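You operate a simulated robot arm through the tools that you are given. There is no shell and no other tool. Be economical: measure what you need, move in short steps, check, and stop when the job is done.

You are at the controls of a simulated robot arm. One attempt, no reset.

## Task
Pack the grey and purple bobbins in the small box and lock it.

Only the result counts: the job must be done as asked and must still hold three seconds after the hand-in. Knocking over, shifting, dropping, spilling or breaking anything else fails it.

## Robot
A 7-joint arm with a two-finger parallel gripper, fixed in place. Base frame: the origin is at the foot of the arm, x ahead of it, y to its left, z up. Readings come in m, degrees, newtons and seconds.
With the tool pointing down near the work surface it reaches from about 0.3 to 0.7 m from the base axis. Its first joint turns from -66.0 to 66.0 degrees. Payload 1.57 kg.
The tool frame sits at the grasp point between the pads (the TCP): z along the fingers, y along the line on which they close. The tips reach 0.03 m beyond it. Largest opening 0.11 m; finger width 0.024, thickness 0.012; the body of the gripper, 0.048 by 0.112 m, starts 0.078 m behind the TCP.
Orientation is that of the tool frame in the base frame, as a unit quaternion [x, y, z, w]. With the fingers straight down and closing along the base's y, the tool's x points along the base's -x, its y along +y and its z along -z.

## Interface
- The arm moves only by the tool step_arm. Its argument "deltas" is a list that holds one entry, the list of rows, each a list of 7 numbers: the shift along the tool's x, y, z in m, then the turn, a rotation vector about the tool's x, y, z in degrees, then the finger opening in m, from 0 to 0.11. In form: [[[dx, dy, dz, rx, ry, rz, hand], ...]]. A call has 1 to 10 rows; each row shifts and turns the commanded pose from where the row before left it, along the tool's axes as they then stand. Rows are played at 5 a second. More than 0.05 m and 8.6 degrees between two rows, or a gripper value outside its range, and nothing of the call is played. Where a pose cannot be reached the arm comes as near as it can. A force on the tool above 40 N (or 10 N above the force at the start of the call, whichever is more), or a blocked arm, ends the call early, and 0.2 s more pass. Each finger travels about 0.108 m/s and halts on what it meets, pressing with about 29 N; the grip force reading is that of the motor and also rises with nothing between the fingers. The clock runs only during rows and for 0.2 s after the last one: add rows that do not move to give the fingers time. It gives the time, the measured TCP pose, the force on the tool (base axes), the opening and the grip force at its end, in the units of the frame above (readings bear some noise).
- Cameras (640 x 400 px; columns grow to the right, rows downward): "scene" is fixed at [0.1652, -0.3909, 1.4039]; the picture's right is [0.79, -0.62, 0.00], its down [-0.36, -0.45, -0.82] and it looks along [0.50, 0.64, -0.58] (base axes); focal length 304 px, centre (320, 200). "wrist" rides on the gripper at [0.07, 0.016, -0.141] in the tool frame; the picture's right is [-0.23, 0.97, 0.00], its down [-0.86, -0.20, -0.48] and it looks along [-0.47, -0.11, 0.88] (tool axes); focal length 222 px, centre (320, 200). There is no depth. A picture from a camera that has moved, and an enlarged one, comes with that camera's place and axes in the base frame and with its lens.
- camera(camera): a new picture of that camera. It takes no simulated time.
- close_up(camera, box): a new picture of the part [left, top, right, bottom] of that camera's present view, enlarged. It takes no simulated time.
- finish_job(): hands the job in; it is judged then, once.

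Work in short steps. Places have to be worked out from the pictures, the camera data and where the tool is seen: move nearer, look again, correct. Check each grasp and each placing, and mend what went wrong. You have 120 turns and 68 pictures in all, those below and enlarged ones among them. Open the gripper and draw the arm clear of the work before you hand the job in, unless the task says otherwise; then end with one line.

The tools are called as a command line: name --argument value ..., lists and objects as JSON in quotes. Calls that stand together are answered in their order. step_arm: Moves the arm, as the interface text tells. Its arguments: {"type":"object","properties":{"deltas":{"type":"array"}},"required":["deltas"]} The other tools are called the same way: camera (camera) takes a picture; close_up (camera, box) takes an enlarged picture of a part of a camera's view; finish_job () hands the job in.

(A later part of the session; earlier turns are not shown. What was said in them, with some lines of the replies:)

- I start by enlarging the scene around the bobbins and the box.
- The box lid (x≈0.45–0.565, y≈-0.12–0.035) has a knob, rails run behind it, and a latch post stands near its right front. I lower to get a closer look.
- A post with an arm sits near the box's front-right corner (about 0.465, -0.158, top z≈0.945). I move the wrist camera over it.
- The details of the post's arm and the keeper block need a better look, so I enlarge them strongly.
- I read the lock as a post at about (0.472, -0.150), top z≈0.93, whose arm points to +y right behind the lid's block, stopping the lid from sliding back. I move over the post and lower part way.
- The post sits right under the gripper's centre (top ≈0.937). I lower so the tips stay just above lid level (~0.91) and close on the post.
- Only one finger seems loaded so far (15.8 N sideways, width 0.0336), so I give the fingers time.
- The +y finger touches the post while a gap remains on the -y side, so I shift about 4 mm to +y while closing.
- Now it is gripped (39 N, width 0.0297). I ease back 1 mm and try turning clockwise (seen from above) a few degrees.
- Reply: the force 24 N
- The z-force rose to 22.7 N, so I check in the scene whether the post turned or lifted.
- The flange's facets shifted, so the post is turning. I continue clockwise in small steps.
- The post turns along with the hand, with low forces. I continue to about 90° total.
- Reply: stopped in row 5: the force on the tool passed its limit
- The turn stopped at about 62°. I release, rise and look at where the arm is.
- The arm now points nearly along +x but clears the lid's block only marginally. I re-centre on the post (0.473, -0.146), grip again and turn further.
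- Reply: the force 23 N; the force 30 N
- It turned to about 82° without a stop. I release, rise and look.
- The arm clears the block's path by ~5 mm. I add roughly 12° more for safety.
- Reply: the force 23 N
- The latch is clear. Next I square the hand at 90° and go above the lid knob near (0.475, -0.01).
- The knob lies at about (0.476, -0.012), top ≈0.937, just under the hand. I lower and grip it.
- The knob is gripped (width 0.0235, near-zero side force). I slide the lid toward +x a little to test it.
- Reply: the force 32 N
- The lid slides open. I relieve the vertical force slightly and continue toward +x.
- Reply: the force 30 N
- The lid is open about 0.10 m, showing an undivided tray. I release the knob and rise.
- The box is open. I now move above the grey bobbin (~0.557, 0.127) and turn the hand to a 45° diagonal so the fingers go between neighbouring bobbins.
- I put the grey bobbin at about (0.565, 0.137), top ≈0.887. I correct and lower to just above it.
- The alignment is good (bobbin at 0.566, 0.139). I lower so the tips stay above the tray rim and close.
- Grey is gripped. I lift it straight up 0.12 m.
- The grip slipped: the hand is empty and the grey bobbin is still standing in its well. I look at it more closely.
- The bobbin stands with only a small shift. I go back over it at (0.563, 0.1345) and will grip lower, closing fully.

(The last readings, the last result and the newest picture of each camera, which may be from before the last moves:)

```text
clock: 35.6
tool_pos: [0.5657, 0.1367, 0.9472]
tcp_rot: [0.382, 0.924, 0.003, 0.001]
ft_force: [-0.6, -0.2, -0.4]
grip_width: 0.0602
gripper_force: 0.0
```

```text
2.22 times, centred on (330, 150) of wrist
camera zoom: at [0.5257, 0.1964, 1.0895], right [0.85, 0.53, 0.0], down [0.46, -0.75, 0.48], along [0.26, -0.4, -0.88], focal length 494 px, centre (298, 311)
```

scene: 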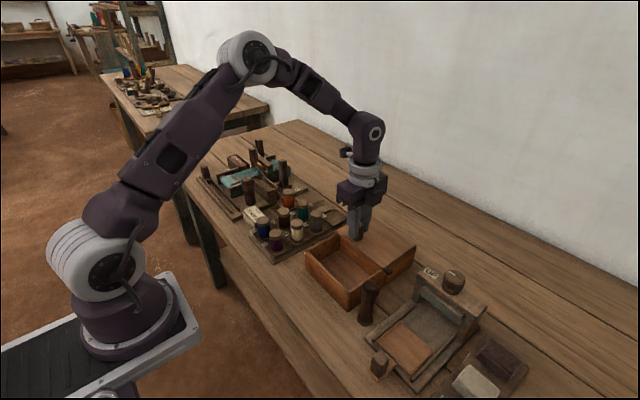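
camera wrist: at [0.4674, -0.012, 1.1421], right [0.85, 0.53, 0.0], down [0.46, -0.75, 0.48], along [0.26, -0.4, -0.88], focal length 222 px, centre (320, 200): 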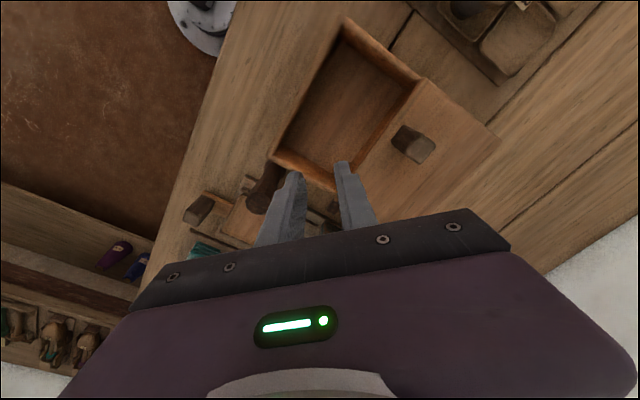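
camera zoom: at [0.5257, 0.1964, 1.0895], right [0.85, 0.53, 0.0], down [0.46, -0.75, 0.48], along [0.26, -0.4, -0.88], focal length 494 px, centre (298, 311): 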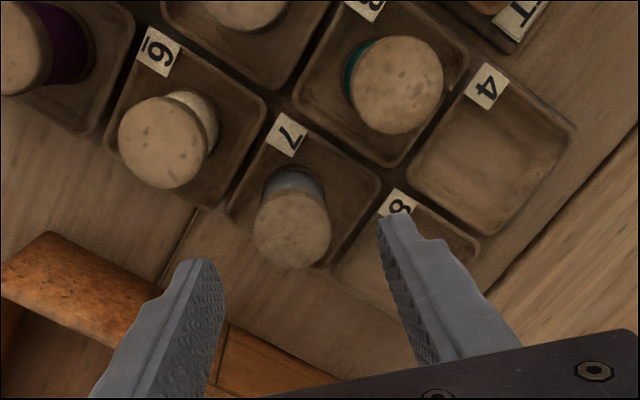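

The bobbin is now at about (0.5625, 0.1367). I align, descend to z≈0.872 and close fully.

step_arm --deltas '[[[0.002, -0.002, 0.025, 0, 0, 0, 0.06], [0, 0, 0.025, 0, 0, 0, 0.06], [0, 0, 0.025, 0, 0, 0, 0.06], [0, 0, 0, 0, 0, 0, 0.06], [0, 0, 0, 0, 0, 0, 0.03], [0, 0, 0, 0, 0, 0, 0.0], [0, 0, 0, 0, 0, 0, 0.0], [0, 0, 0, 0, 0, 0, 0.0]]]'

step_arm --deltas '[[[0, 0, -0.008, 0, 0, 0, 0.0], [0, 0, -0.008, 0, 0, 0, 0.0], [0, 0, 0, 0, 0, 0, 0.0]]]'

close_up --camera "wrist" --box '[230, 60, 430, 240]'

```text
clock: 37.4
tool_pos: [0.5623, 0.1362, 0.8742]
tcp_rot: [0.381, 0.924, 0.002, 0.001]
ft_force: [0.7, 0.3, -0.3]
grip_width: 0.0315
gripper_force: 28.8
```

```text
clock: 38.2
tool_pos: [0.5621, 0.1366, 0.8897]
tcp_rot: [0.382, 0.924, 0.003, 0.001]
ft_force: [0.1, -0.1, -0.9]
grip_width: 0.0318
gripper_force: 28.1
```

```text
2.22 times, centred on (330, 150) of wrist
camera zoom: at [0.5232, 0.1963, 1.0315], right [0.85, 0.53, 0.0], down [0.46, -0.75, 0.48], along [0.26, -0.4, -0.88], focal length 494 px, centre (298, 311)
```

zoom: 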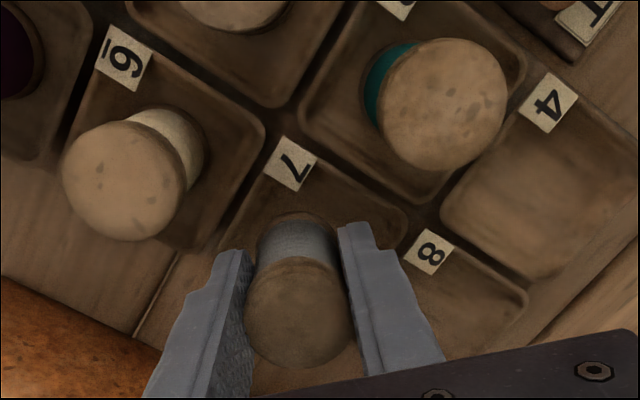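

Grip force holds at 28 N. I lift slowly further and check.

step_arm --deltas '[[[0, 0, -0.015, 0, 0, 0, 0.0], [0, 0, -0.015, 0, 0, 0, 0.0], [0, 0, -0.015, 0, 0, 0, 0.0], [0, 0, 0, 0, 0, 0, 0.0]]]'

close_up --camera "scene" --box '[250, 160, 370, 260]'

```text
clock: 39.2
tool_pos: [0.563, 0.1364, 0.935]
tcp_rot: [0.382, 0.924, 0.002, 0.002]
ft_force: [0.6, 0.8, 0.0]
grip_width: 0.0318
gripper_force: 29.4
```

```text
4.00 times, centred on (310, 210) of scene
camera zoom: at [0.1652, -0.3909, 1.4039], right [0.79, -0.62, 0.0], down [-0.36, -0.45, -0.82], along [0.5, 0.64, -0.58], focal length 1214 px, centre (360, 160)
```

zoom: 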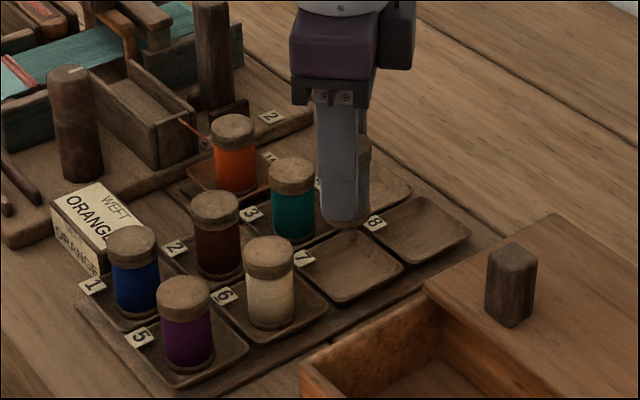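

Well 7 is empty, so grey is in hand. I lift higher and carry it over the box at (0.507, -0.072).

step_arm --deltas '[[[0, 0, -0.03, 0, 0, 0, 0.0], [0, 0, -0.03, 0, 0, 0, 0.0], [-0.018, -0.0312, 0, 0, 0, 0, 0.0], [-0.018, -0.0312, 0, 0, 0, 0, 0.0], [-0.018, -0.0312, 0, 0, 0, 0, 0.0], [-0.018, -0.0312, 0, 0, 0, 0, 0.0], [-0.018, -0.0312, 0, 0, 0, 0, 0.0], [-0.018, -0.0312, 0, 0, 0, 0, 0.0], [0, 0, 0, 0, 0, 0, 0.0], [0, 0, 0, 0, 0, 0, 0.0]]]'

camera --camera "wrist"

close_up --camera "scene" --box '[260, 190, 420, 320]'

```text
clock: 41.4
tool_pos: [0.5059, -0.0736, 0.9942]
tcp_rot: [0.383, 0.924, 0.002, 0.001]
ft_force: [0.0, 0.1, -0.7]
grip_width: 0.0317
gripper_force: 28.5
```

```text
24 pictures are left
camera wrist: at [0.4675, -0.014, 1.1369], right [0.85, 0.53, 0.01], down [0.46, -0.75, 0.48], along [0.26, -0.4, -0.88], focal length 222 px, centre (320, 200)
```

wrist: 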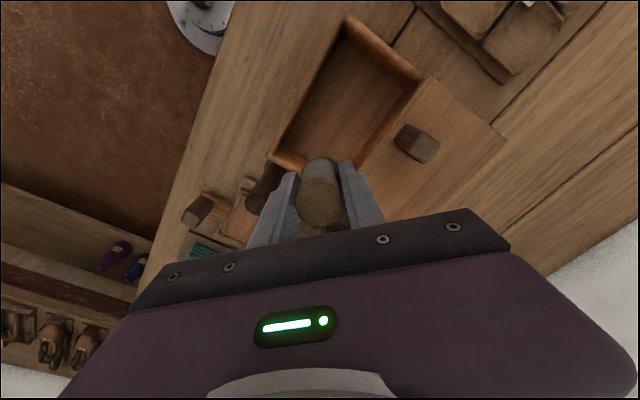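

```text
3.08 times, centred on (340, 255) of scene
camera zoom: at [0.1652, -0.391, 1.4039], right [0.79, -0.62, 0.0], down [-0.36, -0.45, -0.82], along [0.5, 0.64, -0.58], focal length 934 px, centre (258, 31)
```

zoom: 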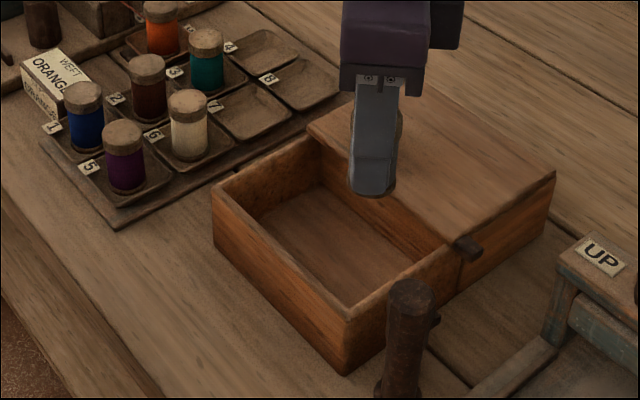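

Grey hangs upright above the box. I nudge to y≈-0.070 and lower to z≈0.89, then feel for the floor.

step_arm --deltas '[[[0.0004, 0.0047, 0, 0, 0, 0, 0.0], [0, 0, 0.03, 0, 0, 0, 0.0], [0, 0, 0.03, 0, 0, 0, 0.0], [0, 0, 0.03, 0, 0, 0, 0.0], [0, 0, 0.015, 0, 0, 0, 0.0], [0, 0, 0, 0, 0, 0, 0.0]]]'

close_up --camera "scene" --box '[290, 210, 420, 320]'

```text
clock: 42.8
tool_pos: [0.5092, -0.069, 0.8887]
tcp_rot: [0.382, 0.924, 0.002, 0.0]
ft_force: [0.2, -0.2, 1.3]
grip_width: 0.0317
gripper_force: 29.0
```

```text
3.64 times, centred on (355, 265) of scene
camera zoom: at [0.1652, -0.3909, 1.4039], right [0.79, -0.62, 0.0], down [-0.36, -0.45, -0.82], along [0.5, 0.64, -0.58], focal length 1104 px, centre (193, -36)
```

zoom: 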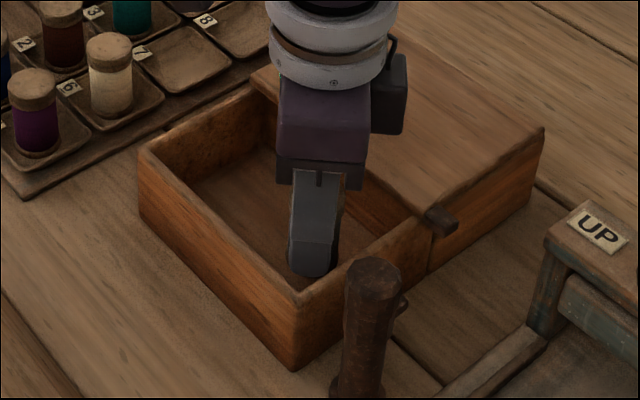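

It is inside, clear of the walls. I lower in 3 mm steps until contact.

step_arm --deltas '[[[0, 0, 0.003, 0, 0, 0, 0.0], [0, 0, 0.003, 0, 0, 0, 0.0], [0, 0, 0.003, 0, 0, 0, 0.0], [0, 0, 0, 0, 0, 0, 0.0]]]'

```text
clock: 43.8
tool_pos: [0.5115, -0.0685, 0.8811]
tcp_rot: [0.382, 0.924, 0.004, 0.001]
ft_force: [-0.2, -0.5, 0.0]
grip_width: 0.0316
gripper_force: 28.8
```

step_arm --deltas '[[[0, 0, 0.002, 0, 0, 0, 0.0], [0, 0, 0.002, 0, 0, 0, 0.0], [0, 0, 0.002, 0, 0, 0, 0.0], [0, 0, 0, 0, 0, 0, 0.0]]]'

```text
clock: 44.8
tool_pos: [0.5102, -0.0685, 0.8757]
tcp_rot: [0.381, 0.924, 0.004, 0.001]
ft_force: [0.2, -0.5, 0.3]
grip_width: 0.0318
gripper_force: 29.1
```

No contact yet at 0.8757 (about the grasp height in the tray); I keep lowering gently.

step_arm --deltas '[[[0, 0, 0.002, 0, 0, 0, 0.0], [0, 0, 0.002, 0, 0, 0, 0.0], [0, 0, 0.001, 0, 0, 0, 0.0], [0, 0, 0, 0, 0, 0, 0.0]]]'

```text
clock: 45.8
tool_pos: [0.5105, -0.0677, 0.8694]
tcp_rot: [0.382, 0.924, 0.003, 0.003]
ft_force: [0.5, -0.8, 26.2]
grip_width: 0.0316
gripper_force: 28.9
```

Contact (26 N) at 0.869. I ease up 1 mm, open just enough and rise.

step_arm --deltas '[[[0, 0, -0.0015, 0, 0, 0, 0.03], [0, 0, 0, 0, 0, 0, 0.043], [0, 0, 0, 0, 0, 0, 0.043], [0, 0, -0.02, 0, 0, 0, 0.043], [0, 0, -0.03, 0, 0, 0, 0.043], [0, 0, -0.04, 0, 0, 0, 0.043], [0, 0, -0.03, 0, 0, 0, 0.043], [0, 0, 0, 0, 0, 0, 0.06]]]'

close_up --camera "scene" --box '[290, 210, 420, 320]'

```text
clock: 47.6
tool_pos: [0.5093, -0.07, 0.9941]
tcp_rot: [0.383, 0.924, 0.002, 0.002]
ft_force: [0.4, 0.7, 0.1]
grip_width: 0.0601
gripper_force: 0.1
```

```text
3.64 times, centred on (355, 265) of scene
camera zoom: at [0.1652, -0.3909, 1.4039], right [0.79, -0.62, 0.0], down [-0.36, -0.45, -0.82], along [0.5, 0.64, -0.58], focal length 1104 px, centre (193, -36)
```

zoom: 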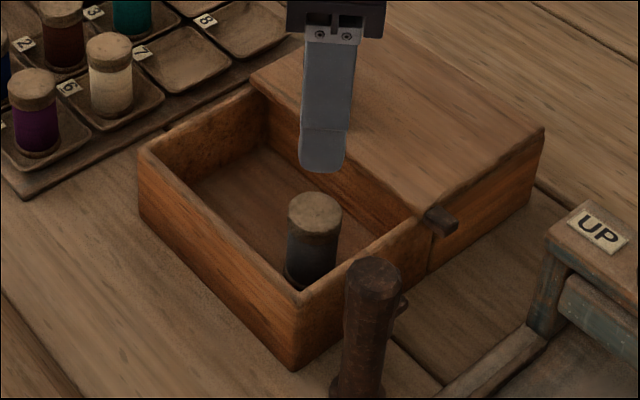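

Grey stands in the box, below the rim. I move over the purple bobbin at about (0.4355, 0.1415).

step_arm --deltas '[[[0.0336, 0.0162, 0, 0, 0, 0, 0.06], [0.0336, 0.0162, 0, 0, 0, 0, 0.06], [0.0336, 0.0162, 0, 0, 0, 0, 0.06], [0.0336, 0.0162, 0, 0, 0, 0, 0.06], [0.0336, 0.0162, 0, 0, 0, 0, 0.06], [0.0336, 0.0162, 0, 0, 0, 0, 0.06], [0, 0, 0.04, 0, 0, 0, 0.06], [0, 0, 0, 0, 0, 0, 0.06]]]'

close_up --camera "wrist" --box '[230, 60, 430, 240]'

```text
clock: 49.4
tool_pos: [0.4365, 0.142, 0.9549]
tcp_rot: [0.382, 0.924, 0.002, 0.002]
ft_force: [-0.1, 1.0, 0.0]
grip_width: 0.0601
gripper_force: 0.0
```

```text
2.22 times, centred on (330, 150) of wrist
camera zoom: at [0.3968, 0.2014, 1.0956], right [0.85, 0.53, 0.01], down [0.46, -0.75, 0.48], along [0.26, -0.4, -0.88], focal length 494 px, centre (298, 311)
```

zoom: 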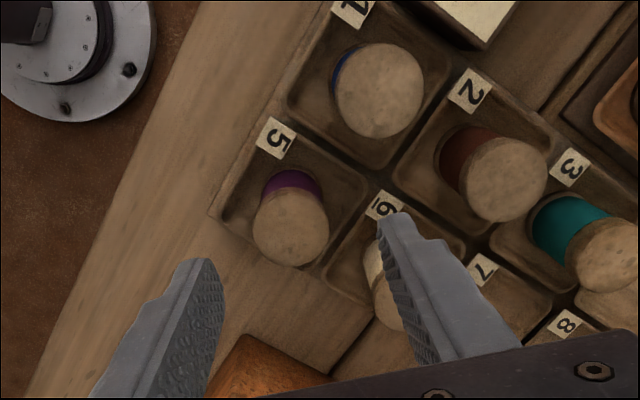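

Purple is at about (0.434, 0.1405). I correct, narrow to 0.054, descend and close.

step_arm --deltas '[[[0.001, -0.003, 0.025, 0, 0, 0, 0.054], [0, 0, 0.025, 0, 0, 0, 0.054], [0, 0, 0.02, 0, 0, 0, 0.054], [0, 0, 0.012, 0, 0, 0, 0.054], [0, 0, 0, 0, 0, 0, 0.054], [0, 0, 0, 0, 0, 0, 0.03], [0, 0, 0, 0, 0, 0, 0.0], [0, 0, 0, 0, 0, 0, 0.0], [0, 0, 0, 0, 0, 0, 0.0]]]'

step_arm --deltas '[[[0, 0, -0.008, 0, 0, 0, 0.0], [0, 0, -0.015, 0, 0, 0, 0.0], [0, 0, -0.015, 0, 0, 0, 0.0], [0, 0, -0.02, 0, 0, 0, 0.0], [0, 0, 0, 0, 0, 0, 0.0]]]'

close_up --camera "scene" --box '[220, 160, 380, 290]'

```text
clock: 50.4
tool_pos: [0.4308, 0.1429, 0.8734]
tcp_rot: [0.382, 0.924, 0.003, 0.002]
ft_force: [-3.1, 0.7, 17.2]
grip_width: 0.0557
gripper_force: 1.0
stopped in row 5: the force on the tool passed its limit (the readings are from after the stop); the commanded pose is now the measured one
```

```text
clock: 51.6
tool_pos: [0.4314, 0.142, 0.9316]
tcp_rot: [0.382, 0.924, 0.004, 0.003]
ft_force: [0.0, 0.3, -0.6]
grip_width: 0.0318
gripper_force: 28.9
```

```text
3.08 times, centred on (300, 225) of scene
camera zoom: at [0.1652, -0.3909, 1.4039], right [0.79, -0.62, 0.0], down [-0.36, -0.45, -0.82], along [0.5, 0.64, -0.58], focal length 934 px, centre (382, 123)
```

zoom: 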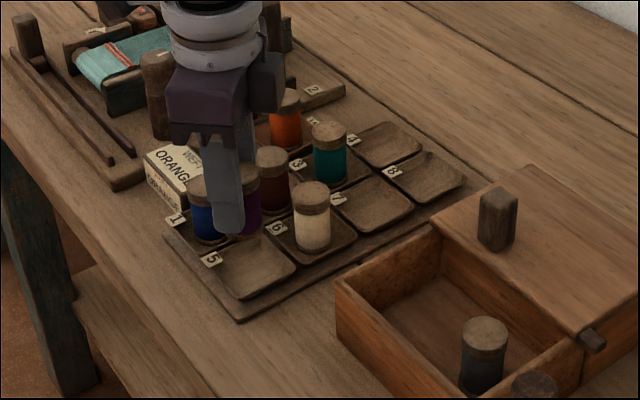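

The descent touched something (tray lip) but the fingers closed and purple came up with the hand. I lift on and carry it to (0.509, -0.008), then check.

step_arm --deltas '[[[0, 0, -0.03, 0, 0, 0, 0.0], [0, 0, -0.03, 0, 0, 0, 0.0], [-0.0322, -0.0102, 0, 0, 0, 0, 0.0], [-0.0322, -0.0102, 0, 0, 0, 0, 0.0], [-0.0322, -0.0102, 0, 0, 0, 0, 0.0], [-0.0322, -0.0102, 0, 0, 0, 0, 0.0], [-0.0322, -0.0102, 0, 0, 0, 0, 0.0], [0, 0, 0, 0, 0, 0, 0.0], [0, 0, 0, 0, 0, 0, 0.0]]]'

camera --camera "wrist"

close_up --camera "scene" --box '[220, 160, 420, 320]'

```text
clock: 53.6
tool_pos: [0.5103, -0.0056, 0.9906]
tcp_rot: [0.382, 0.924, 0.003, 0.001]
ft_force: [0.0, -0.3, -0.6]
grip_width: 0.0319
gripper_force: 29.3
```

```text
18 pictures are left
camera wrist: at [0.4704, 0.0536, 1.1324], right [0.85, 0.53, 0.01], down [0.46, -0.75, 0.48], along [0.26, -0.4, -0.88], focal length 222 px, centre (320, 200)
```

wrist: 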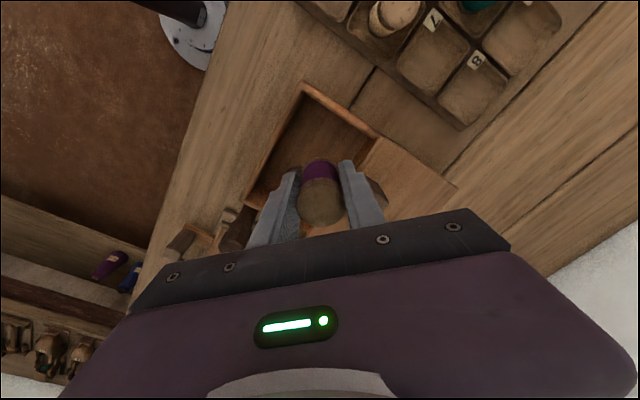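

```text
2.50 times, centred on (320, 240) of scene
camera zoom: at [0.1652, -0.391, 1.4039], right [0.79, -0.62, 0.0], down [-0.36, -0.45, -0.82], along [0.5, 0.64, -0.58], focal length 759 px, centre (320, 100)
```

zoom: 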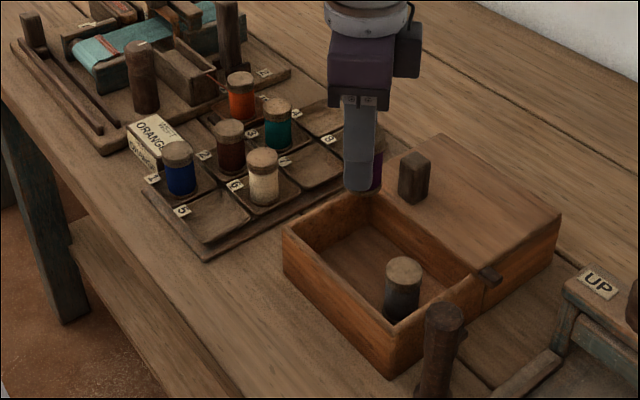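

All others are undisturbed and purple hangs straight. I lower it to z≈0.89, then feel for the floor.

step_arm --deltas '[[[0, 0, 0.03, 0, 0, 0, 0.0], [0, 0, 0.03, 0, 0, 0, 0.0], [0, 0, 0.025, 0, 0, 0, 0.0], [0, 0, 0.012, 0, 0, 0, 0.0], [0, 0, 0.004, 0, 0, 0, 0.0], [0, 0, 0, 0, 0, 0, 0.0]]]'

step_arm --deltas '[[[0, 0, 0.002, 0, 0, 0, 0.0], [0, 0, 0.002, 0, 0, 0, 0.0], [0, 0, 0.002, 0, 0, 0, 0.0], [0, 0, 0.002, 0, 0, 0, 0.0], [0, 0, 0, 0, 0, 0, 0.0]]]'

```text
clock: 55.0
tool_pos: [0.5118, -0.009, 0.8904]
tcp_rot: [0.382, 0.924, 0.004, 0.001]
ft_force: [-1.0, 0.4, -0.5]
grip_width: 0.0318
gripper_force: 28.8
```

```text
clock: 56.2
tool_pos: [0.5104, -0.0063, 0.8815]
tcp_rot: [0.382, 0.924, 0.004, 0.002]
ft_force: [-0.3, 0.8, -1.0]
grip_width: 0.032
gripper_force: 29.0
```

No contact yet at 0.8815; continuing in 2 mm steps.

step_arm --deltas '[[[0, 0, 0.002, 0, 0, 0, 0.0], [0, 0, 0.002, 0, 0, 0, 0.0], [0, 0, 0.001, 0, 0, 0, 0.0], [0, 0, 0, 0, 0, 0, 0.0]]]'

```text
clock: 57.2
tool_pos: [0.5111, -0.0082, 0.8758]
tcp_rot: [0.383, 0.924, 0.003, 0.002]
ft_force: [0.1, 0.3, -0.2]
grip_width: 0.0319
gripper_force: 29.0
```

step_arm --deltas '[[[0, 0, 0.002, 0, 0, 0, 0.0], [0, 0, 0.002, 0, 0, 0, 0.0], [0, 0, 0.001, 0, 0, 0, 0.0], [0, 0, 0, 0, 0, 0, 0.0]]]'

```text
clock: 58.2
tool_pos: [0.5117, -0.0066, 0.873]
tcp_rot: [0.383, 0.924, 0.003, 0.003]
ft_force: [1.5, -6.3, 23.0]
grip_width: 0.0319
gripper_force: 29.2
```

Contact (23 N) at 0.873. I ease up slightly, open to clear, and rise.

step_arm --deltas '[[[0, 0, -0.002, 0, 0, 0, 0.03], [0, 0, 0, 0, 0, 0, 0.042], [0, 0, 0, 0, 0, 0, 0.042], [0, 0, -0.02, 0, 0, 0, 0.042], [0, 0, -0.03, 0, 0, 0, 0.042], [0, 0, -0.04, 0, 0, 0, 0.042], [0, 0, -0.03, 0, 0, 0, 0.042], [0, 0, 0, 0, 0, 0, 0.06]]]'

close_up --camera "scene" --box '[290, 210, 420, 320]'

```text
clock: 60.0
tool_pos: [0.5112, -0.0067, 0.9951]
tcp_rot: [0.382, 0.924, 0.003, 0.003]
ft_force: [0.1, 0.4, 0.2]
grip_width: 0.0596
gripper_force: 0.0
```

```text
3.64 times, centred on (355, 265) of scene
camera zoom: at [0.1652, -0.3909, 1.4039], right [0.79, -0.62, 0.0], down [-0.36, -0.45, -0.82], along [0.5, 0.64, -0.58], focal length 1104 px, centre (193, -36)
```

zoom: 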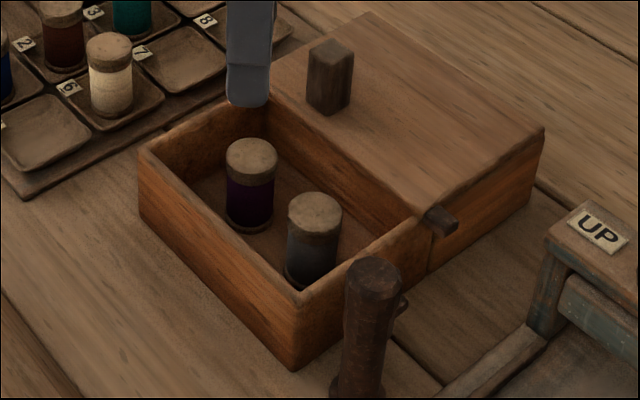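

Both bobbins stand in the box. I go back over the lid knob (0.578, -0.014), turning the hand to close along x.

step_arm --deltas '[[[-0.0265, 0.0209, 0, 0, 0, 0, 0.06], [-0.0265, 0.0209, 0, 0, 0, 0, 0.06], [0, 0, 0, 0, 0, 7.5, 0.06], [0, 0, 0, 0, 0, 7.5, 0.06], [0, 0, 0, 0, 0, 7.5, 0.06], [0, 0, 0, 0, 0, 7.5, 0.06], [0, 0, 0, 0, 0, 7.5, 0.06], [0, 0, 0, 0, 0, 7.5, 0.06], [0, 0, 0, 0, 0, 0, 0.06]]]'

camera --camera "wrist"

```text
clock: 62.0
tool_pos: [0.5778, -0.0157, 0.9949]
tcp_rot: [0.707, 0.707, 0.004, 0.0]
ft_force: [-0.6, 0.3, -0.4]
grip_width: 0.0602
gripper_force: 0.1
```

```text
15 pictures are left
camera wrist: at [0.5917, 0.0536, 1.1365], right [0.97, -0.23, 0.01], down [-0.2, -0.86, 0.47], along [-0.1, -0.46, -0.88], focal length 222 px, centre (320, 200)
```

wrist: 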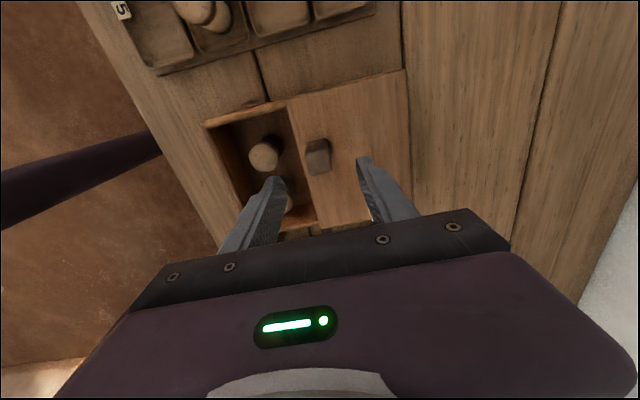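

The knob is right under the hand. I lower and grip it.

step_arm --deltas '[[[0, 0, 0.028, 0, 0, 0, 0.06], [0, 0, 0.027, 0, 0, 0, 0.06], [0, 0, 0, 0, 0, 0, 0.03], [0, 0, 0, 0, 0, 0, 0.0], [0, 0, 0, 0, 0, 0, 0.0], [0, 0, 0, 0, 0, 0, 0.0]]]'

step_arm --deltas '[[[0, -0.01, 0, 0, 0, 0, 0.0], [0, -0.01, 0, 0, 0, 0, 0.0], [0, -0.01, 0, 0, 0, 0, 0.0], [0, 0, 0, 0, 0, 0, 0.0]]]'

```text
clock: 63.4
tool_pos: [0.5773, -0.0146, 0.941]
tcp_rot: [0.706, 0.708, 0.003, -0.001]
ft_force: [-0.5, -0.7, -0.6]
grip_width: 0.0236
gripper_force: 36.0
```

```text
clock: 64.4
tool_pos: [0.5472, -0.0143, 0.94]
tcp_rot: [0.706, 0.709, 0.005, -0.001]
ft_force: [-0.3, 23.9, 15.5]
grip_width: 0.0234
gripper_force: 36.1
```

The lid is sliding; I ease the side force and advance to over the bobbins, watching for contact.

step_arm --deltas '[[[0.001, -0.008, -0.001, 0, 0, 0, 0.0], [0, -0.008, 0, 0, 0, 0, 0.0], [0, -0.008, 0, 0, 0, 0, 0.0], [0, 0, 0, 0, 0, 0, 0.0]]]'

close_up --camera "scene" --box '[290, 210, 420, 320]'

```text
clock: 65.4
tool_pos: [0.5214, -0.0145, 0.9404]
tcp_rot: [0.706, 0.708, 0.005, 0.001]
ft_force: [0.8, 18.9, 26.0]
grip_width: 0.0232
gripper_force: 35.8
```

```text
3.64 times, centred on (355, 265) of scene
camera zoom: at [0.1648, -0.3904, 1.4041], right [0.79, -0.62, 0.0], down [-0.36, -0.45, -0.82], along [0.5, 0.64, -0.58], focal length 1104 px, centre (193, -36)
```

zoom: 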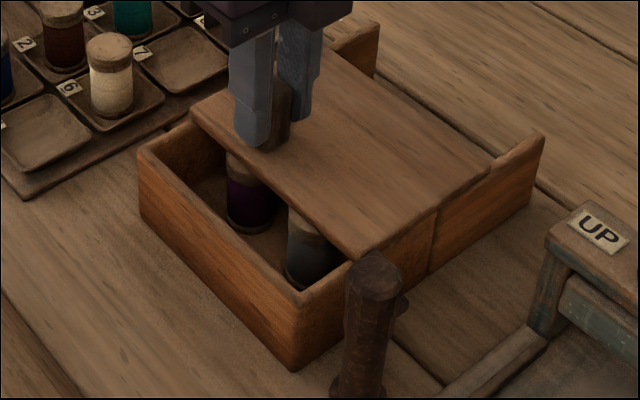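

The lid passes over both bobbins, no x resistance. I close the remaining ~0.045 m.

step_arm --deltas '[[[0.001, -0.01, -0.001, 0, 0, 0, 0.0], [0, -0.01, 0, 0, 0, 0, 0.0], [0, -0.01, 0, 0, 0, 0, 0.0], [0, -0.008, 0, 0, 0, 0, 0.0], [0, -0.006, 0, 0, 0, 0, 0.0], [0, 0, 0, 0, 0, 0, 0.0]]]'

close_up --camera "scene" --box '[290, 210, 420, 320]'

```text
clock: 66.8
tool_pos: [0.4787, -0.0151, 0.9407]
tcp_rot: [0.707, 0.707, 0.003, 0.001]
ft_force: [-1.4, -9.5, -28.8]
grip_width: 0.0236
gripper_force: 35.5
```

```text
3.64 times, centred on (355, 265) of scene
camera zoom: at [0.1656, -0.3912, 1.4038], right [0.79, -0.62, 0.0], down [-0.36, -0.45, -0.82], along [0.5, 0.64, -0.58], focal length 1104 px, centre (193, -36)
```

zoom: 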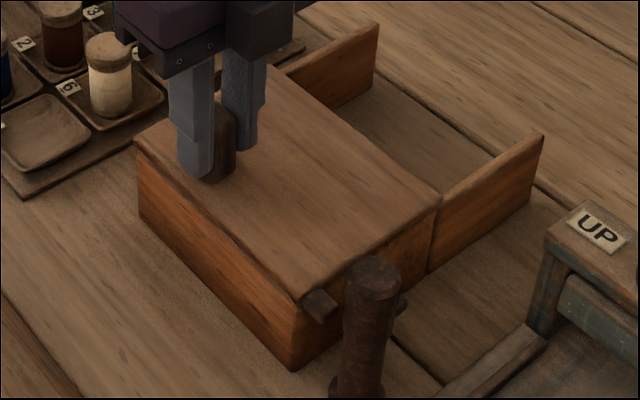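

Nearly closed (0.4787 versus the original 0.4768). I push on gently to the stop.

step_arm --deltas '[[[0, -0.002, 0.002, 0, 0, 0, 0.0], [0, -0.002, 0, 0, 0, 0, 0.0], [0, -0.001, 0, 0, 0, 0, 0.0], [0, 0, 0, 0, 0, 0, 0.0]]]'

```text
clock: 67.9
tool_pos: [0.4773, -0.0142, 0.9401]
tcp_rot: [0.707, 0.708, 0.006, 0.004]
ft_force: [2.7, -2.4, 3.7]
grip_width: 0.0236
gripper_force: 35.9
stopped in row 4: the force on the tool passed its limit (the readings are from after the stop); the commanded pose is now the measured one
```

The lid is at its stop (0.4773). I release, rise and move over the latch post at (0.4735, -0.146).

step_arm --deltas '[[[0, 0, 0, 0, 0, 0, 0.04], [0, 0, 0, 0, 0, 0, 0.06], [0, 0, -0.03, 0, 0, 0, 0.06], [0, 0, -0.04, 0, 0, 0, 0.06], [-0.034, -0.001, 0, 0, 0, 0, 0.06], [-0.034, -0.001, 0, 0, 0, 0, 0.06], [-0.034, -0.001, 0, 0, 0, 0, 0.06], [-0.03, -0.001, 0, 0, 0, 0, 0.06], [0, 0, 0, 0, 0, 0, 0.06], [0, 0, 0, 0, 0, 0, 0.06]]]'

close_up --camera "wrist" --box '[240, 60, 440, 240]'

```text
clock: 70.1
tool_pos: [0.4736, -0.146, 1.0112]
tcp_rot: [0.708, 0.706, 0.006, 0.004]
ft_force: [0.0, -0.6, 0.5]
grip_width: 0.06
gripper_force: 0.1
```

```text
2.22 times, centred on (340, 150) of wrist
camera zoom: at [0.4867, -0.0766, 1.1529], right [0.97, -0.23, 0.01], down [-0.21, -0.86, 0.47], along [-0.1, -0.46, -0.88], focal length 494 px, centre (276, 311)
```

zoom: 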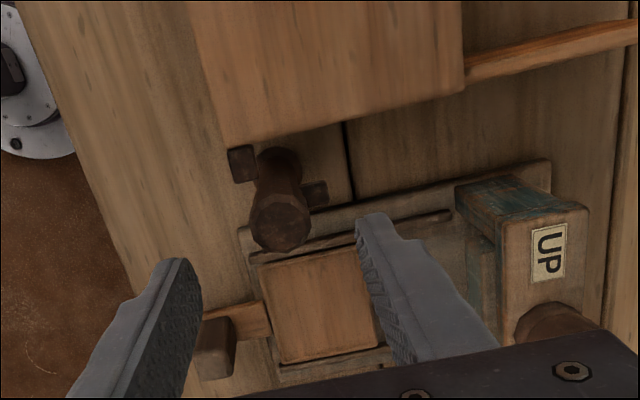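

Lower, grip the post, then turn it back counter-clockwise.

step_arm --deltas '[[[0, 0, 0.035, 0, 0, 0, 0.06], [0, 0, 0.036, 0, 0, 0, 0.06], [0, 0, 0, 0, 0, 0, 0.03], [0, 0, 0, 0, 0, 0, 0.0], [0, 0, 0, 0, 0, 0, 0.0], [0, 0, 0, 0, 0, -6, 0.0], [0, 0, 0, 0, 0, -6, 0.0], [0, 0, 0, 0, 0, -6, 0.0], [0, 0, 0, 0, 0, 0, 0.0]]]'

step_arm --deltas '[[[0, 0, 0, 0, 0, -6, 0.0], [0, 0, 0, 0, 0, -6, 0.0], [0, 0, 0, 0, 0, -6, 0.0], [0, 0, 0, 0, 0, -6, 0.0], [0, 0, 0, 0, 0, -6, 0.0], [0, 0, 0, 0, 0, 0, 0.0]]]'

```text
clock: 72.1
tool_pos: [0.4756, -0.1473, 0.9391]
tcp_rot: [0.586, 0.81, 0.005, 0.005]
ft_force: [8.8, -1.3, -6.4]
grip_width: 0.0296
gripper_force: 38.9
```

```text
clock: 73.5
tool_pos: [0.4737, -0.1466, 0.9385]
tcp_rot: [0.357, 0.934, 0.004, 0.005]
ft_force: [9.1, -13.8, -18.5]
grip_width: 0.0297
gripper_force: 38.9
```

It is at about 42° left. I turn on toward 0.

step_arm --deltas '[[[0, 0, 0, 0, 0, -6, 0.0], [0, 0, 0, 0, 0, -6, 0.0], [0, 0, 0, 0, 0, -6, 0.0], [0, 0, 0, 0, 0, -6, 0.0], [0, 0, 0, 0, 0, -6, 0.0], [0, 0, 0, 0, 0, 0, 0.0]]]'

close_up --camera "wrist" --box '[260, 90, 440, 250]'

```text
clock: 74.9
tool_pos: [0.4729, -0.1466, 0.9382]
tcp_rot: [0.105, 0.994, 0.001, 0.006]
ft_force: [1.1, -30.3, -18.9]
grip_width: 0.0295
gripper_force: 38.7
```

```text
2.50 times, centred on (350, 170) of wrist
camera zoom: at [0.4046, -0.119, 1.0794], right [0.42, 0.91, 0.01], down [0.79, -0.37, 0.49], along [0.44, -0.2, -0.87], focal length 555 px, centre (245, 275)
```

zoom: 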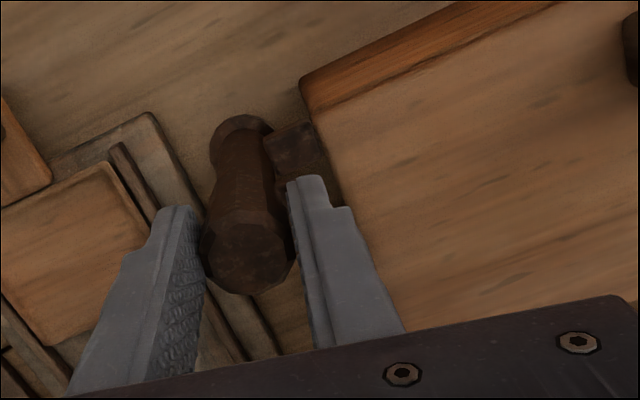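

The hand is at -12° and the post about -16°. I relieve the side force and turn the rest.

step_arm --deltas '[[[0, -0.0015, 0, 0, 0, 0, 0.0], [0, 0, 0, 0, 0, -4, 0.0], [0, 0, 0, 0, 0, -4, 0.0], [0, 0, 0, 0, 0, -4, 0.0], [0, 0, 0, 0, 0, -4, 0.0], [0, 0, 0, 0, 0, 0, 0.0]]]'

step_arm --deltas '[[[0, 0, 0, 0, 0, 0, 0.03], [0, 0, 0, 0, 0, 0, 0.05], [0, 0, -0.035, 0, 0, 0, 0.05], [0, 0, -0.04, 0, 0, 0, 0.05], [0, 0, -0.03, 0, 0, 0, 0.05], [0, 0, 0, 0, 0, 0, 0.05]]]'

close_up --camera "wrist" --box '[270, 60, 400, 190]'

close_up --camera "scene" --box '[345, 270, 395, 330]'

```text
clock: 76.3
tool_pos: [0.4716, -0.1503, 0.9373]
tcp_rot: [-0.035, 0.999, 0.001, 0.007]
ft_force: [-6.7, -27.3, 5.6]
grip_width: 0.0299
gripper_force: 39.0
```

```text
clock: 77.7
tool_pos: [0.4745, -0.149, 1.0437]
tcp_rot: [-0.035, 0.999, 0.001, 0.007]
ft_force: [-0.5, 0.5, 0.0]
grip_width: 0.05
gripper_force: 0.0
```

```text
3.08 times, centred on (335, 125) of wrist
camera zoom: at [0.3997, -0.1387, 1.1845], right [0.16, 0.99, 0.01], down [0.86, -0.14, 0.49], along [0.48, -0.07, -0.87], focal length 684 px, centre (274, 431)
```

zoom: 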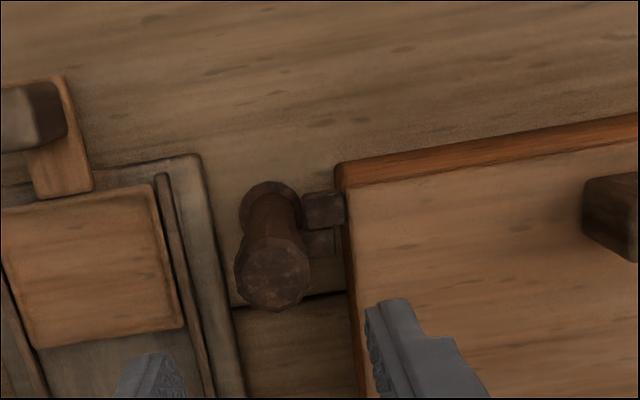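

```text
6.67 times, centred on (370, 300) of scene
camera zoom: at [0.1652, -0.3909, 1.4039], right [0.79, -0.62, 0.0], down [-0.36, -0.45, -0.82], along [0.5, 0.64, -0.58], focal length 2023 px, centre (-13, -467)
```

zoom: 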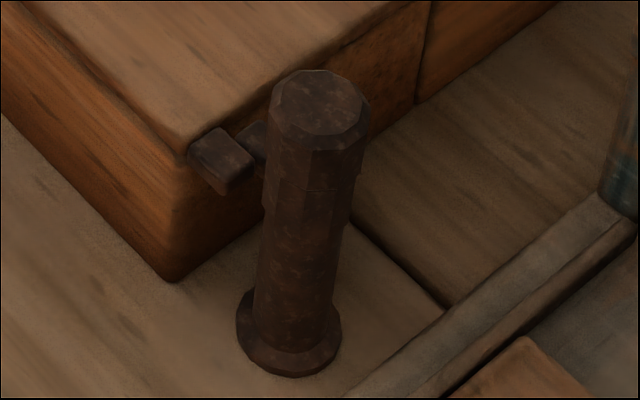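

The latch arm is back behind the lid's block, as in the initial locked state. I draw the arm well clear and do a last check.

step_arm --deltas '[[[0, 0, -0.045, 0, 0, 0, 0.08], [0, 0, -0.045, 0, 0, 0, 0.1], [0.03, 0, -0.045, 0, 0, 0, 0.1], [0.03, 0, -0.03, 0, 0, 0, 0.1], [0, 0, 0, 0, 0, 0, 0.1], [0, 0, 0, 0, 0, 0, 0.1]]]'

close_up --camera "scene" --box '[220, 160, 460, 330]'

```text
refused: row 3 steps farther than a row can; nothing moved
```

```text
2.35 times, centred on (340, 245) of scene
camera zoom: at [0.1652, -0.3909, 1.4039], right [0.79, -0.62, 0.0], down [-0.36, -0.45, -0.82], along [0.5, 0.64, -0.58], focal length 714 px, centre (273, 94)
```

zoom: 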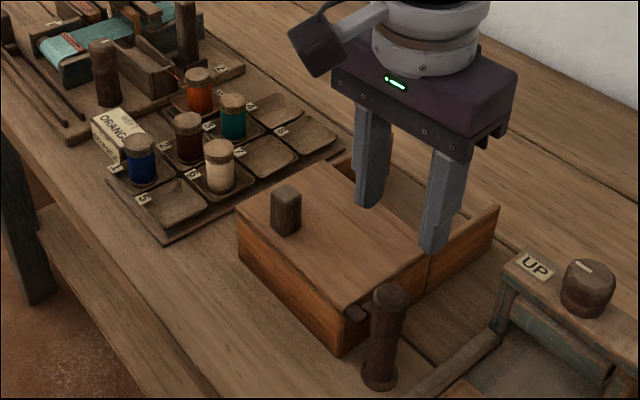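

The picture shows the box closed and everything else in place. The retreat was refused for its step size, so I repeat it with smaller rows.

step_arm --deltas '[[[0, 0, -0.045, 0, 0, 0, 0.08], [0, 0, -0.045, 0, 0, 0, 0.1], [0.02, 0, -0.04, 0, 0, 0, 0.1], [0.02, 0, -0.03, 0, 0, 0, 0.1], [0, 0, 0, 0, 0, 0, 0.1], [0, 0, 0, 0, 0, 0, 0.1]]]'

close_up --camera "scene" --box '[310, 220, 430, 330]'

```text
clock: 79.1
tool_pos: [0.4294, -0.1485, 1.202]
tcp_rot: [-0.034, 0.999, 0.001, 0.007]
ft_force: [0.6, 1.1, 0.5]
grip_width: 0.0999
gripper_force: 0.1
```

```text
3.64 times, centred on (370, 275) of scene
camera zoom: at [0.1652, -0.3909, 1.4039], right [0.79, -0.62, 0.0], down [-0.36, -0.45, -0.82], along [0.5, 0.64, -0.58], focal length 1104 px, centre (138, -73)
```

zoom: 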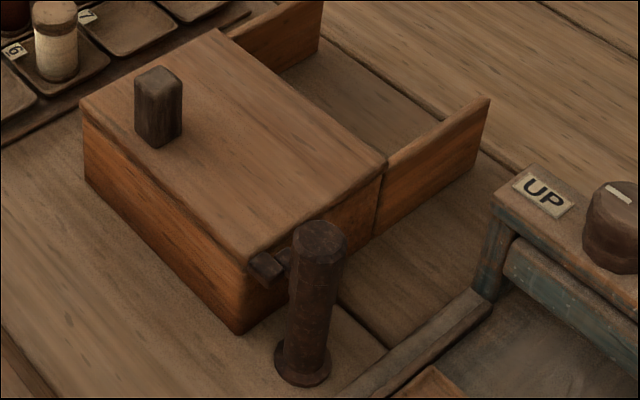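

The box is closed, the latch arm is behind the lid block as at the start, and the hand is clear and open. I hand in.

finish_job

```text
The job is handed in.
```

The grey and purple bobbins are standing in the small box, with the lid shut and the latch turned back to its locked position.
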